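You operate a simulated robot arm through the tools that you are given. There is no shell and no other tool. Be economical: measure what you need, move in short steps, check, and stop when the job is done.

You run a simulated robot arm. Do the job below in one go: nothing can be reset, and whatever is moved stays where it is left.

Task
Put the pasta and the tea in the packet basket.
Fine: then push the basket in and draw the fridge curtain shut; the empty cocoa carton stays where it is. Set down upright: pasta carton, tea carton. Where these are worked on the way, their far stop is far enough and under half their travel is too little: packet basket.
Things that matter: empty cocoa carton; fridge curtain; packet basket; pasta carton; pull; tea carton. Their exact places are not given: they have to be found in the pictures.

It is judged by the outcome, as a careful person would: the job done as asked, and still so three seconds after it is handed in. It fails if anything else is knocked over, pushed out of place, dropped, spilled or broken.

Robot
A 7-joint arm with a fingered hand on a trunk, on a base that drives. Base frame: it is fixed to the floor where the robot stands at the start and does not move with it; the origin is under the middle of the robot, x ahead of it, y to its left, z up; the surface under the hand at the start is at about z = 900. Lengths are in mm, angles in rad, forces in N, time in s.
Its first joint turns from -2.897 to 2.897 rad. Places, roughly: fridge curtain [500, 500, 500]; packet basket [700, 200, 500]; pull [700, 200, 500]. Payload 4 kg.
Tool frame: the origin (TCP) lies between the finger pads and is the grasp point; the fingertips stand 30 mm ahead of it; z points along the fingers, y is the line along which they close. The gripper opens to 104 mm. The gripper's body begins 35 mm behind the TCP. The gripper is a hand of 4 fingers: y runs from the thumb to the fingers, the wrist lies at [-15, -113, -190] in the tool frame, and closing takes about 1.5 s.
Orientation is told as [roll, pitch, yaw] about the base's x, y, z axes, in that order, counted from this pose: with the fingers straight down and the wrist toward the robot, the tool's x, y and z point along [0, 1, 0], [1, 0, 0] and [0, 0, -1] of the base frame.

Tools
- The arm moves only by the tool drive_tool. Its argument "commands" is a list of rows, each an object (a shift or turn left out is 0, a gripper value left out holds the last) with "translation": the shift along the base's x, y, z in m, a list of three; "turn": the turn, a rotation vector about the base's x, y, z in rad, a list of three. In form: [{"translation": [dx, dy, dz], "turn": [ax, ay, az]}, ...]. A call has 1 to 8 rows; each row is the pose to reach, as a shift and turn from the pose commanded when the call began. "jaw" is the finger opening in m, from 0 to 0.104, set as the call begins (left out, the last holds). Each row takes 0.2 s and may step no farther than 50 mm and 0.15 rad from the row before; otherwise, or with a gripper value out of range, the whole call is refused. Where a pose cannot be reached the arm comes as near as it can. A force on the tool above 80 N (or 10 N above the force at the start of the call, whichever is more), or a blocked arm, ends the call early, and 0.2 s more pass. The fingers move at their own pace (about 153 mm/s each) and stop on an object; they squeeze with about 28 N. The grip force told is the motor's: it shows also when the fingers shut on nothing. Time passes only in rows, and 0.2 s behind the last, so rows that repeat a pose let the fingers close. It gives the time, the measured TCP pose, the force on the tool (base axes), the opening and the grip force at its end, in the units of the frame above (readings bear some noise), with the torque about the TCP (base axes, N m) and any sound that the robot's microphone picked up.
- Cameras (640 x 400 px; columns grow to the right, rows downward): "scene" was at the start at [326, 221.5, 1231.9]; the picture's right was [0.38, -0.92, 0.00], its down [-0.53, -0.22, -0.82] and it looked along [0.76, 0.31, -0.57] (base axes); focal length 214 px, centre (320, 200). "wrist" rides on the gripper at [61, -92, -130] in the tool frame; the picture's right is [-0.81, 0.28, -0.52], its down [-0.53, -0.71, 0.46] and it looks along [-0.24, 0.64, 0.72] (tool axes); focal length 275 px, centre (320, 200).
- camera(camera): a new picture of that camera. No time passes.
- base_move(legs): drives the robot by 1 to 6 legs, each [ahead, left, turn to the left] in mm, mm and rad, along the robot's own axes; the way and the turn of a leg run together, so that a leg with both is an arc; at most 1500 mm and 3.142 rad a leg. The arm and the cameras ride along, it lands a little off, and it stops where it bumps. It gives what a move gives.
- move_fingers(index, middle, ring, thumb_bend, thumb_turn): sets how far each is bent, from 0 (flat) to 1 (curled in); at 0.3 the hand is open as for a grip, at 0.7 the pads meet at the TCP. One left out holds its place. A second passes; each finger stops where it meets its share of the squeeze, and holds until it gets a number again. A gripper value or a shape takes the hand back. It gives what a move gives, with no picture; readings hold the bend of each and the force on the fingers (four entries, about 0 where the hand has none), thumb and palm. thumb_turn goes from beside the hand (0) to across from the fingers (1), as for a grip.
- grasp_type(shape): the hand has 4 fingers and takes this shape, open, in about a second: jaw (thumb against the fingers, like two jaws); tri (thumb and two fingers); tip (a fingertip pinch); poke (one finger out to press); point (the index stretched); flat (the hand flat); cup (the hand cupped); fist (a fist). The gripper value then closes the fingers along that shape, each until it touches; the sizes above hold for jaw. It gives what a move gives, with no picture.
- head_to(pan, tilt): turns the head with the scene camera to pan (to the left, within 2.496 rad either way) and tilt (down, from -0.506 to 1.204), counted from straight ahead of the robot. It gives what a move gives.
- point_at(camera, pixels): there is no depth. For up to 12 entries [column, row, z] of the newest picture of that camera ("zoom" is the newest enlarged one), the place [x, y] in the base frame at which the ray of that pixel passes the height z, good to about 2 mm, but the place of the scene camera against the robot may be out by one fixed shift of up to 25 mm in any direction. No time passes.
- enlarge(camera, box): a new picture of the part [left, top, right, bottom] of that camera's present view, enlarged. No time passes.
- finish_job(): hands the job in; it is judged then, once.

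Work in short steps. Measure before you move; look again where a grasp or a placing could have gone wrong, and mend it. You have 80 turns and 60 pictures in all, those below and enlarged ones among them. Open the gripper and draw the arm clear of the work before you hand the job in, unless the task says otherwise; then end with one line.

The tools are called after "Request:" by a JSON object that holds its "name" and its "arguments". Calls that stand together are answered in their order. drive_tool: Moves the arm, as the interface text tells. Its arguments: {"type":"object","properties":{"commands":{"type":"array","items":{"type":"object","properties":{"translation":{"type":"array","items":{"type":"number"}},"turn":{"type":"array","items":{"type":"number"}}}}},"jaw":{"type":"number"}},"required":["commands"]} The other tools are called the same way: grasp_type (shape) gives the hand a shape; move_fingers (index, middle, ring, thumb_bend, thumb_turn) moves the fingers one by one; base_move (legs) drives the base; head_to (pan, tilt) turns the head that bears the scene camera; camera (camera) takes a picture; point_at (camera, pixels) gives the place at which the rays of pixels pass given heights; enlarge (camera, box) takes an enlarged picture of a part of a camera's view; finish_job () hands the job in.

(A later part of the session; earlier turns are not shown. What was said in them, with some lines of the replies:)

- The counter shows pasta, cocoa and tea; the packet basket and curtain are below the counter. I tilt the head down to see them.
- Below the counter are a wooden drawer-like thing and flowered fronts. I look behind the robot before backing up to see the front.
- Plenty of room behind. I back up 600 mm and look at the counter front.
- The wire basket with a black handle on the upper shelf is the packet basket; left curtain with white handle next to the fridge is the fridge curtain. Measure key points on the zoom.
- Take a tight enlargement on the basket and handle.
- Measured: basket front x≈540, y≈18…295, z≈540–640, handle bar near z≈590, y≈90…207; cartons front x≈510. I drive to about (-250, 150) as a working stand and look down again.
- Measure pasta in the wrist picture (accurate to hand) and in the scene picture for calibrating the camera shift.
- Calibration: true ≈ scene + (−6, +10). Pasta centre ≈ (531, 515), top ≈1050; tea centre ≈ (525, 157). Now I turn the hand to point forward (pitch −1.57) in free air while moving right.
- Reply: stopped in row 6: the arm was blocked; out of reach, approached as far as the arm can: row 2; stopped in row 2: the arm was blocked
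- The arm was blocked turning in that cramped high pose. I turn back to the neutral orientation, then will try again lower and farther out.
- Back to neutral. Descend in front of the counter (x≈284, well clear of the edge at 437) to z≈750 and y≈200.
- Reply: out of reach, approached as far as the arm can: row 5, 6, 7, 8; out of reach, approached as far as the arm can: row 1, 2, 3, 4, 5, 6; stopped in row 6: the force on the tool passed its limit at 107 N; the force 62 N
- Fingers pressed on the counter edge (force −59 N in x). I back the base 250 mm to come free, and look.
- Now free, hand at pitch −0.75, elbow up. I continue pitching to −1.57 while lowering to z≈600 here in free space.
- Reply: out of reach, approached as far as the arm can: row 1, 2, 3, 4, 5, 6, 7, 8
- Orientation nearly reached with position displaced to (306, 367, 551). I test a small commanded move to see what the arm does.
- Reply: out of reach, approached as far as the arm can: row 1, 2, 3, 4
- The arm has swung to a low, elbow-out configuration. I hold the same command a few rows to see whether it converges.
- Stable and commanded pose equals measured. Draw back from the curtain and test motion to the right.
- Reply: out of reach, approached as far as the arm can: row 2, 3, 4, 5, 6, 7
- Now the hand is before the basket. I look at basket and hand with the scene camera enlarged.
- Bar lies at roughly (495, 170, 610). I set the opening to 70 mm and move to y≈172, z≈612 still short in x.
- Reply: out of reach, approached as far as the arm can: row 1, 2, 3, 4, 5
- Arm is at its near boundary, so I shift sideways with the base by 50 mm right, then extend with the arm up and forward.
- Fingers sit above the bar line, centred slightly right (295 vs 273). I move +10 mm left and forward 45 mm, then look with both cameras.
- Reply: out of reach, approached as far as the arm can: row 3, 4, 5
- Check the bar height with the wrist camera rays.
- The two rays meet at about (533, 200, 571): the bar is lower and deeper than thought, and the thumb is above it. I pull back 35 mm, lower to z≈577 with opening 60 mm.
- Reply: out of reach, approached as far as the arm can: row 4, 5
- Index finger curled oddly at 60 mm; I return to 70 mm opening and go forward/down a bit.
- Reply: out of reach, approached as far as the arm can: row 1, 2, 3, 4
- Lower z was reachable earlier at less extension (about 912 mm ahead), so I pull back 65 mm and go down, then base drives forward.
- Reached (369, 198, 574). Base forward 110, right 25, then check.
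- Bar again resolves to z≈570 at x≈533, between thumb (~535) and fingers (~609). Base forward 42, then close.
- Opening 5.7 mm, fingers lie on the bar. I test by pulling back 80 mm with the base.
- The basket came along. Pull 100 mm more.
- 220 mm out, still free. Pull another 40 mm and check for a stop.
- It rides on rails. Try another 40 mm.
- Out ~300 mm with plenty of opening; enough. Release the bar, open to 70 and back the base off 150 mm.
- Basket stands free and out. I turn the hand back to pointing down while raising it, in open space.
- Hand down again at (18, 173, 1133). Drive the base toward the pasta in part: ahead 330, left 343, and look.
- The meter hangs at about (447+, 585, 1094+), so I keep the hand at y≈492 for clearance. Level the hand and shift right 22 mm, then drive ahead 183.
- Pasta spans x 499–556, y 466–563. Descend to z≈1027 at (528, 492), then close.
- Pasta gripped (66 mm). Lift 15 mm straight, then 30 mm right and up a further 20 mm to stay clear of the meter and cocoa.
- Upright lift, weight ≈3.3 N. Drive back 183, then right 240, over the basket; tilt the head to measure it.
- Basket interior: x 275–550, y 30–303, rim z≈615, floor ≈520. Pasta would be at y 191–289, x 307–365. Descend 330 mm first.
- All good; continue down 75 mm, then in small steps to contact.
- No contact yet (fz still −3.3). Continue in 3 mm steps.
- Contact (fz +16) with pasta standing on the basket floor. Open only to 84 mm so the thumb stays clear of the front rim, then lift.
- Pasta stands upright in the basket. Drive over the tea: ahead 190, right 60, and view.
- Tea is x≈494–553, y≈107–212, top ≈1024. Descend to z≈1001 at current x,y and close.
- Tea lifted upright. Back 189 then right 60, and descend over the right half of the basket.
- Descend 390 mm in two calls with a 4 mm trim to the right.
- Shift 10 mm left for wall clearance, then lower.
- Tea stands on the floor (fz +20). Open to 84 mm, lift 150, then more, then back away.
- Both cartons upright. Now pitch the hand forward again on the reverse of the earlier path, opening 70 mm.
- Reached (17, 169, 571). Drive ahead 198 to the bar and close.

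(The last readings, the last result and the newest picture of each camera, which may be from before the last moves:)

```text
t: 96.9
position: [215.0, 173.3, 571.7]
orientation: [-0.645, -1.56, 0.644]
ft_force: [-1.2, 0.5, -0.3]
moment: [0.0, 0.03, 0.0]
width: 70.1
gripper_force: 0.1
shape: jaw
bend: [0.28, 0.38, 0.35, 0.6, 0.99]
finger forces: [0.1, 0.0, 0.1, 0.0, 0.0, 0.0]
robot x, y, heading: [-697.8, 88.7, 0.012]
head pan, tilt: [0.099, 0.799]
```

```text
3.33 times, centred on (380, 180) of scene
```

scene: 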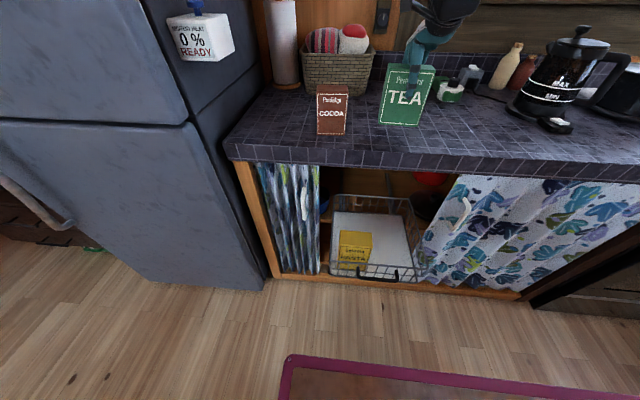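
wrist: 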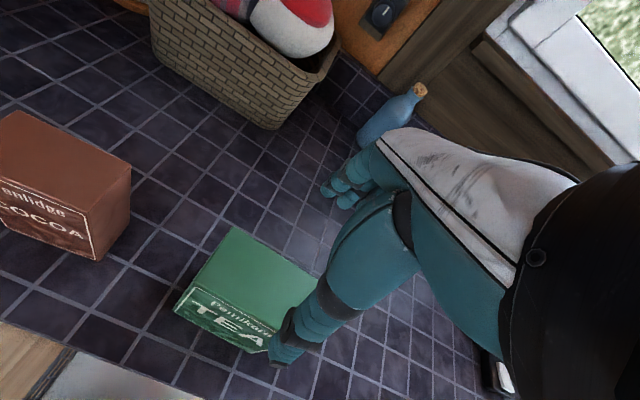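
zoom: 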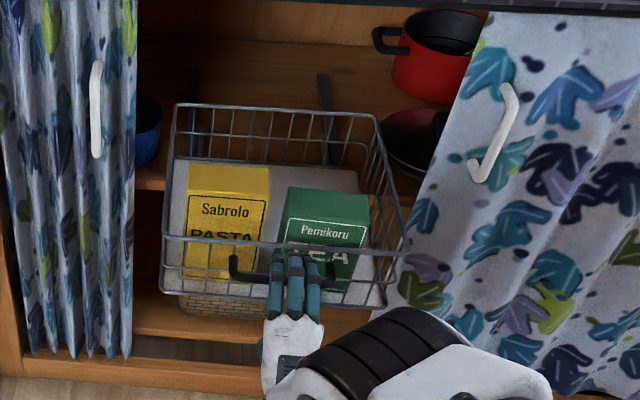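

Fingers straddle the bar as before. Close on it, then push 150 mm.

Request:
{"name": "drive_tool", "arguments": {"commands": [{"translation": [0, 0, 0]}, {"translation": [0, 0, 0]}, {"translation": [0, 0, 0]}, {"translation": [0, 0, 0]}, {"translation": [0, 0, 0]}, {"translation": [0, 0, 0]}, {"translation": [0, 0, 0]}, {"translation": [0, 0, 0]}], "jaw": 0}}

Request:
{"name": "base_move", "arguments": {"legs": [[150, 0, -0.003]]}}

Request:
{"name": "base_move", "arguments": {"legs": [[100, 0, 0]]}}

Request:
{"name": "enlarge", "arguments": {"camera": "scene", "box": [300, 120, 460, 240]}}

```text
t: 98.7
position: [214.5, 173.4, 572.2]
orientation: [-0.648, -1.562, 0.646]
ft_force: [-0.3, -0.3, 1.9]
moment: [-0.09, -0.03, -0.02]
width: 6.3
gripper_force: 28.0
shape: jaw
bend: [0.71, 0.66, 0.67, 0.73, 1.0]
finger forces: [14.5, 7.8, 3.2, 0.0, 24.0, 0.1]
robot x, y, heading: [-695.6, 90.3, 0.01]
head pan, tilt: [0.099, 0.799]
```

```text
t: 100.0
position: [362.0, 169.8, 571.8]
orientation: [-0.674, -1.559, 0.669]
ft_force: [2.2, 21.9, -0.3]
moment: [-0.25, 0.01, 0.49]
width: 6.6
gripper_force: 28.0
shape: jaw
bend: [0.71, 0.66, 0.67, 0.73, 1.0]
finger forces: [13.1, 7.6, 3.1, 0.0, 23.3, 0.0]
robot x, y, heading: [-549.0, 92.0, 0.003]
head pan, tilt: [0.099, 0.799]
```

```text
t: 101.2
position: [461.6, 169.1, 571.5]
orientation: [-0.665, -1.56, 0.66]
ft_force: [2.2, 18.5, -1.8]
moment: [-0.19, 0.06, 0.42]
width: 6.1
gripper_force: 28.2
shape: jaw
bend: [0.71, 0.66, 0.71, 0.73, 1.0]
finger forces: [12.9, 7.3, 3.0, 0.0, 24.5, 0.1]
robot x, y, heading: [-449.0, 90.5, -0.0]
head pan, tilt: [0.099, 0.799]
```

```text
3.33 times, centred on (380, 180) of scene
```

zoom: 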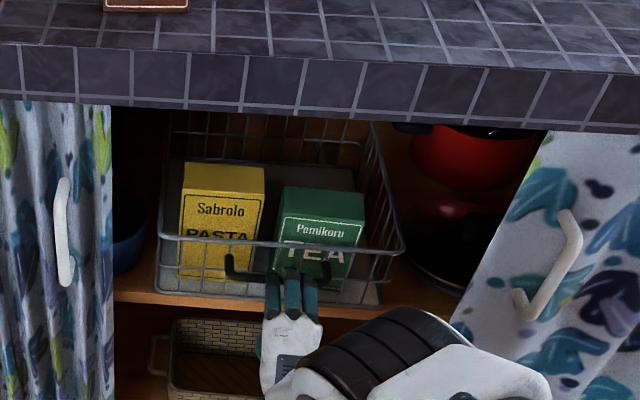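

Sliding well; 55 mm to go to the original place. Push on gently with a small left trim.

Request:
{"name": "base_move", "arguments": {"legs": [[52, 4, 0]]}}

Request:
{"name": "base_move", "arguments": {"legs": [[10, 0, 0]]}}

```text
t: 102.1
position: [515.3, 172.3, 570.6]
orientation: [-0.61, -1.56, 0.606]
ft_force: [-0.7, -7.6, -1.6]
moment: [-0.06, 0.04, -0.23]
width: 6.2
gripper_force: 28.3
shape: jaw
bend: [0.71, 0.66, 0.71, 0.73, 1.0]
finger forces: [14.4, 7.7, 2.9, 0.0, 25.8, 0.1]
robot x, y, heading: [-397.9, 95.5, -0.002]
head pan, tilt: [0.099, 0.799]
```

```text
t: 102.9
position: [526.0, 172.2, 572.3]
orientation: [-0.568, -1.561, 0.564]
ft_force: [1.8, -1.3, -5.3]
moment: [-0.05, 0.09, -0.01]
width: 7.4
gripper_force: 28.2
shape: jaw
bend: [0.72, 0.71, 0.65, 0.74, 1.0]
finger forces: [11.6, 5.1, 2.4, 0.0, 23.8, 0.0]
robot x, y, heading: [-387.8, 92.7, 0.0]
head pan, tilt: [0.099, 0.799]
```

It went past the original position with slight finger slip: at the stop. Release and back away 140 mm, then look.

Request:
{"name": "base_move", "arguments": {"legs": [[-6, 0, 0]]}}

Request:
{"name": "drive_tool", "arguments": {"commands": [{"translation": [0, 0, 0]}, {"translation": [0, 0, 0]}, {"translation": [0, 0, 0]}, {"translation": [0, 0, 0]}], "jaw": 0.07}}

Request:
{"name": "base_move", "arguments": {"legs": [[-190, 0, 0]]}}

Request:
{"name": "enlarge", "arguments": {"camera": "scene", "box": [280, 100, 440, 240]}}

```text
t: 103.6
position: [519.3, 172.4, 570.6]
orientation: [-0.559, -1.561, 0.554]
ft_force: [-2.6, 0.5, -4.3]
moment: [-0.06, 0.06, 0.01]
width: 7.5
gripper_force: 27.9
shape: jaw
bend: [0.72, 0.71, 0.65, 0.74, 1.0]
finger forces: [11.1, 4.4, 2.4, 0.1, 21.8, 0.0]
robot x, y, heading: [-393.2, 92.3, -0.004]
head pan, tilt: [0.099, 0.799]
```

```text
t: 104.6
position: [519.3, 171.4, 572.0]
orientation: [-0.563, -1.562, 0.557]
ft_force: [-0.6, 0.6, 0.1]
moment: [-0.03, 0.02, 0.02]
width: 69.5
gripper_force: 0.1
shape: jaw
bend: [0.28, 0.38, 0.35, 0.6, 1.0]
finger forces: [0.0, 0.1, 0.0, 0.0, 0.0, 0.1]
robot x, y, heading: [-391.3, 92.6, 0.002]
head pan, tilt: [0.099, 0.799]
```

```text
t: 106.1
position: [331.5, 171.0, 571.3]
orientation: [-0.565, -1.562, 0.558]
ft_force: [-0.3, 0.7, -0.7]
moment: [-0.04, -0.02, 0.01]
width: 69.5
gripper_force: 0.1
shape: jaw
bend: [0.28, 0.38, 0.35, 0.6, 1.0]
finger forces: [0.0, 0.0, 0.0, 0.1, 0.0, 0.0]
robot x, y, heading: [-581.3, 99.0, 0.001]
head pan, tilt: [0.099, 0.799]
```

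```text
2.86 times, centred on (360, 170) of scene
```

zoom: 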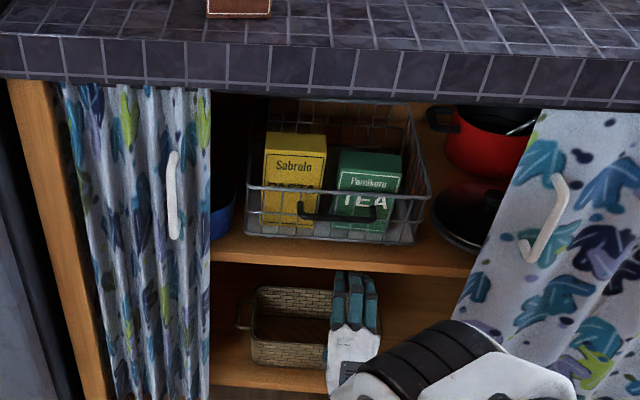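

Basket is in, both upright. Now measure the curtain handle in this zoom (bar from (172,155) to (174,238)).

Request:
{"name": "point_at", "arguments": {"camera": "zoom", "pixels": [[172, 158, 700], [172, 158, 680], [172, 158, 660], [174, 235, 600], [174, 235, 580], [174, 235, 560], [210, 200, 620], [210, 200, 600]]}}

Request:
{"name": "base_move", "arguments": {"legs": [[-20, 270, 0]]}}

Request:
{"name": "camera", "arguments": {"camera": "wrist"}}

```text
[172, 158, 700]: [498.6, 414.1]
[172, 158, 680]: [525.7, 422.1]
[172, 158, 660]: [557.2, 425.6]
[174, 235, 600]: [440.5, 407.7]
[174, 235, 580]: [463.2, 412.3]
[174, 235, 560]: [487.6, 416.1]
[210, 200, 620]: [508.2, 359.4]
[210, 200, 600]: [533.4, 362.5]
```

```text
t: 108.0
position: [311.9, 438.7, 572.3]
orientation: [-0.562, -1.561, 0.554]
ft_force: [-0.2, 0.6, 1.0]
moment: [0.01, 0.0, 0.01]
width: 69.8
gripper_force: 0.1
shape: jaw
bend: [0.28, 0.38, 0.35, 0.6, 1.0]
finger forces: [0.0, 0.1, 0.0, 0.0, 0.0, 0.0]
robot x, y, heading: [-595.2, 360.6, -0.003]
head pan, tilt: [0.099, 0.799]
```

```text
5 pictures are left
```

wrist: 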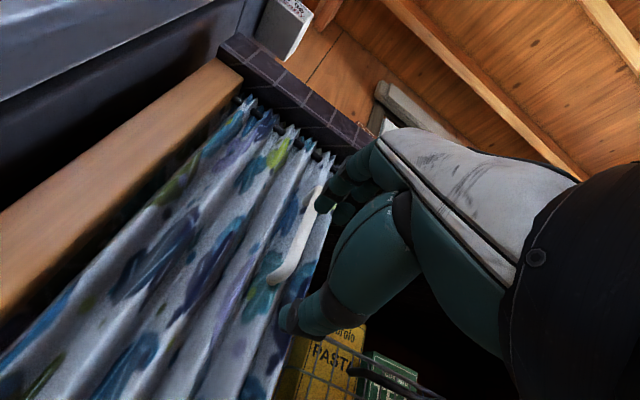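

Request:
{"name": "point_at", "arguments": {"camera": "wrist", "pixels": [[318, 192, 640], [318, 192, 660], [318, 192, 680], [318, 192, 700], [285, 272, 560], [285, 272, 580], [285, 272, 600], [303, 232, 620], [303, 232, 640], [278, 370, 560]]}}

```text
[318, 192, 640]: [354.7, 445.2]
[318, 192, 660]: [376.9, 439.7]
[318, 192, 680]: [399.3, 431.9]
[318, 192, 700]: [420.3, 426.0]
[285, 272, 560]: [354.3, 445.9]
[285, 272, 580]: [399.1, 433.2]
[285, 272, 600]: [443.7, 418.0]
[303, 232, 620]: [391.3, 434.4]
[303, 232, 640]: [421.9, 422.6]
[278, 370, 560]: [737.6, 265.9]
```

Handle bar: x≈445, y≈418, z≈596–728. Raise the hand to z≈650, move base left 36 then ahead 116 so the fingers sit just left of the bar.

Request:
{"name": "drive_tool", "arguments": {"commands": [{"translation": [0, 0, 0.03]}, {"translation": [0, 0, 0.06]}, {"translation": [0, 0, 0.078]}, {"translation": [0, 0, 0.078]}]}}

Request:
{"name": "base_move", "arguments": {"legs": [[0, 37, 0], [100, 0, 0]]}}

Request:
{"name": "enlarge", "arguments": {"camera": "scene", "box": [310, 130, 438, 210]}}

```text
t: 109.0
position: [312.4, 439.9, 650.9]
orientation: [-0.567, -1.562, 0.558]
ft_force: [-0.5, 0.5, -0.1]
moment: [0.02, 0.01, 0.0]
width: 69.8
gripper_force: 0.0
shape: jaw
bend: [0.28, 0.38, 0.35, 0.6, 1.0]
finger forces: [0.0, 0.0, 0.0, 0.1, 0.1, 0.0]
robot x, y, heading: [-601.9, 362.1, -0.001]
head pan, tilt: [0.099, 0.799]
```

```text
t: 110.6
position: [410.6, 479.2, 649.7]
orientation: [-0.56, -1.559, 0.557]
ft_force: [0.6, 0.5, -0.8]
moment: [0.02, 0.01, 0.01]
width: 69.6
gripper_force: 0.0
shape: jaw
bend: [0.28, 0.38, 0.35, 0.6, 1.0]
finger forces: [0.1, 0.0, 0.1, 0.1, 0.0, 0.0]
robot x, y, heading: [-502.2, 400.6, -0.003]
head pan, tilt: [0.099, 0.799]
```

```text
5.00 times, centred on (374, 170) of scene
```

zoom: 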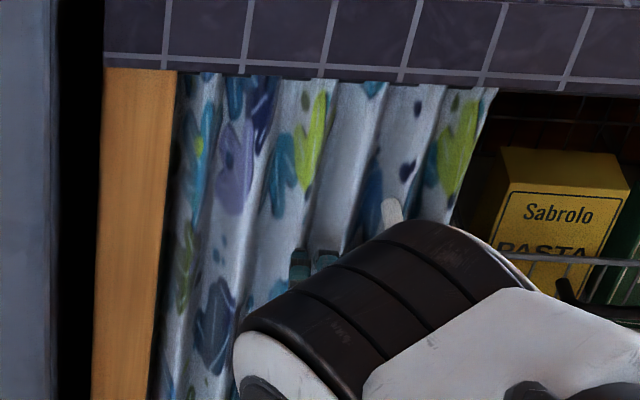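

Fingers are just left of the handle. Ahead 20, then a first sideways drag of 120 mm to the right.

Request:
{"name": "base_move", "arguments": {"legs": [[20, 0, 0]]}}

Request:
{"name": "base_move", "arguments": {"legs": [[0, -120, 0]]}}

Request:
{"name": "camera", "arguments": {"camera": "scene"}}

```text
t: 111.4
position: [430.0, 478.4, 650.0]
orientation: [-0.565, -1.561, 0.56]
ft_force: [0.2, 0.3, 0.0]
moment: [0.0, 0.02, 0.02]
width: 69.6
gripper_force: 0.0
shape: jaw
bend: [0.28, 0.38, 0.35, 0.6, 1.0]
finger forces: [0.1, 0.0, 0.1, 0.1, 0.0, 0.1]
robot x, y, heading: [-481.3, 400.6, -0.001]
head pan, tilt: [0.099, 0.799]
```

```text
t: 112.7
position: [430.0, 353.2, 650.6]
orientation: [-0.563, -1.561, 0.556]
ft_force: [-0.2, 0.4, 0.1]
moment: [-0.06, -0.03, -0.01]
width: 69.7
gripper_force: 0.1
shape: jaw
bend: [0.28, 0.38, 0.35, 0.6, 1.0]
finger forces: [0.1, 0.0, 0.3, 0.0, 0.0, 0.1]
robot x, y, heading: [-480.0, 274.1, 0.0]
head pan, tilt: [0.099, 0.799]
```

```text
3 pictures are left
```

scene: 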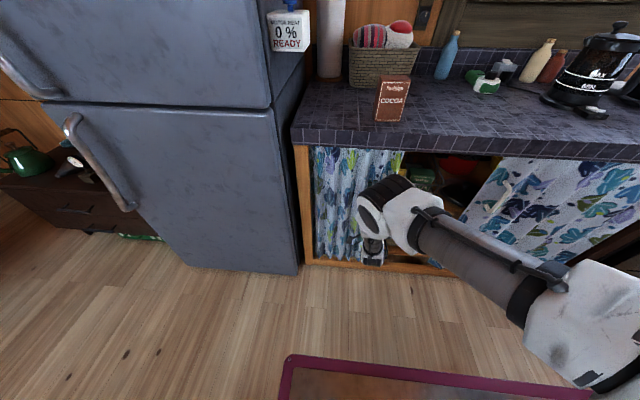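

The curtain follows (its edge now hides the pasta) with very little force. Continue right 150 and 150.

Request:
{"name": "base_move", "arguments": {"legs": [[0, -150, 0]]}}

Request:
{"name": "base_move", "arguments": {"legs": [[0, -120, 0]]}}

```text
t: 114.1
position: [430.2, 200.3, 649.8]
orientation: [-0.56, -1.561, 0.555]
ft_force: [0.5, 0.7, 0.6]
moment: [-0.02, 0.05, -0.04]
width: 69.5
gripper_force: 0.1
shape: jaw
bend: [0.28, 0.38, 0.35, 0.6, 1.0]
finger forces: [0.0, 0.0, 0.3, 0.1, 0.0, 0.1]
robot x, y, heading: [-482.9, 120.7, -0.0]
head pan, tilt: [0.099, 0.799]
```

```text
t: 115.3
position: [431.2, 80.4, 649.6]
orientation: [-0.563, -1.56, 0.555]
ft_force: [-0.8, 0.1, 0.4]
moment: [-0.02, 0.0, 0.0]
width: 69.8
gripper_force: 0.1
shape: jaw
bend: [0.28, 0.38, 0.35, 0.6, 1.0]
finger forces: [0.1, 0.0, 0.2, 0.1, 0.0, 0.0]
robot x, y, heading: [-483.3, 3.0, -0.003]
head pan, tilt: [0.099, 0.799]
```

Request:
{"name": "camera", "arguments": {"camera": "scene"}}

```text
2 pictures are left
```

scene: 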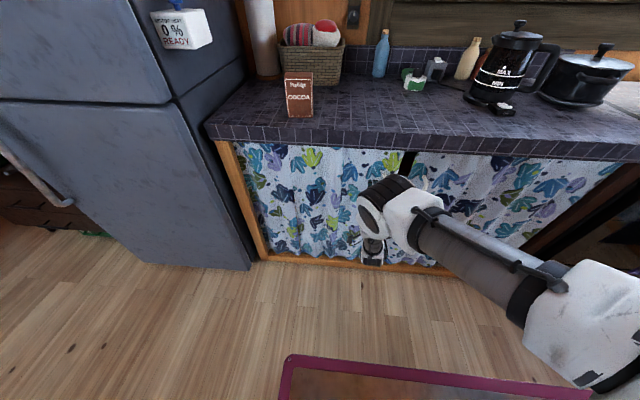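

Nearly shut; about a 50 mm gap remains between columns 403 and 415. Push 45, then small step watching the force.

Request:
{"name": "base_move", "arguments": {"legs": [[0, -45, 0]]}}

Request:
{"name": "base_move", "arguments": {"legs": [[0, -12, 0]]}}

```text
t: 116.2
position: [430.3, 36.3, 650.2]
orientation: [-0.591, -1.561, 0.587]
ft_force: [-1.5, 14.5, -1.2]
moment: [-0.65, -0.02, -0.03]
width: 70.0
gripper_force: 0.1
shape: jaw
bend: [0.28, 0.38, 0.35, 0.6, 1.0]
finger forces: [0.1, 0.0, 14.7, 0.0, 0.0, 0.0]
robot x, y, heading: [-482.7, -42.2, -0.002]
head pan, tilt: [0.099, 0.799]
```

```text
t: 117.0
position: [430.6, 32.2, 649.8]
orientation: [-0.7, -1.562, 0.707]
ft_force: [-2.5, 59.9, -3.1]
moment: [-2.98, -0.11, -0.18]
width: 70.2
gripper_force: 0.2
shape: jaw
bend: [0.28, 0.38, 0.35, 0.6, 1.0]
finger forces: [0.1, 0.0, 64.4, 0.1, 0.0, 0.1]
robot x, y, heading: [-482.1, -51.7, -0.003]
head pan, tilt: [0.099, 0.799]
```

Firm stop (60 N): the curtain is at its end. Ease 20 mm left, then back off 250 mm and look.

Request:
{"name": "base_move", "arguments": {"legs": [[0, 22, 0], [-300, 0, 0]]}}

Request:
{"name": "camera", "arguments": {"camera": "scene"}}

```text
t: 119.4
position: [129.1, 49.9, 650.6]
orientation: [-0.601, -1.563, 0.604]
ft_force: [0.2, -0.1, -0.3]
moment: [0.04, 0.03, 0.0]
width: 70.1
gripper_force: 0.0
shape: jaw
bend: [0.28, 0.38, 0.35, 0.6, 1.0]
finger forces: [0.0, 0.0, 0.0, 0.0, 0.0, 0.0]
robot x, y, heading: [-785.8, -31.8, -0.004]
head pan, tilt: [0.099, 0.799]
```

```text
1 pictures are left
```

scene: 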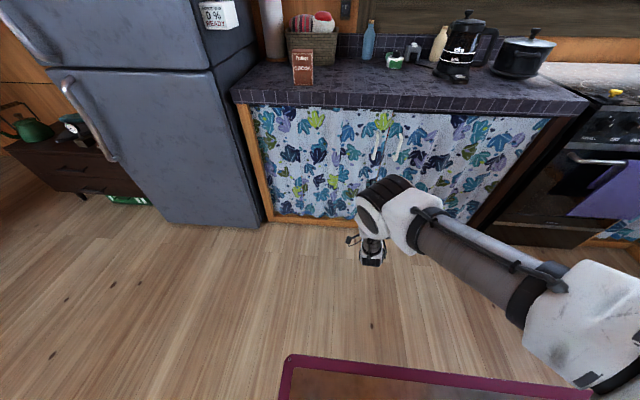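

The curtain is shut, its handle next to the other one, cocoa is untouched, and the arm is clear. I open the gripper fully and hand in.

Request:
{"name": "drive_tool", "arguments": {"commands": [{"translation": [0, 0, 0]}, {"translation": [0, 0, 0]}, {"translation": [0, 0, 0]}], "jaw": 0.104}}

Request:
{"name": "finish_job", "arguments": {}}

```text
t: 120.2
position: [130.2, 50.2, 651.6]
orientation: [-0.603, -1.562, 0.606]
ft_force: [-0.2, 0.8, -0.2]
moment: [0.0, 0.0, 0.0]
width: 103.7
gripper_force: 0.1
shape: jaw
bend: [0.3, 0.3, 0.3, 0.3, 0.98]
finger forces: [0.0, 0.0, 0.0, 0.0, 0.1, 0.0]
robot x, y, heading: [-784.2, -31.9, -0.004]
head pan, tilt: [0.099, 0.799]
```

```text
The job is handed in.
```

The pasta and tea stand upright in the packet basket, the basket is pushed in, the fridge curtain is drawn shut to its stop, and the empty cocoa carton was left where it was.
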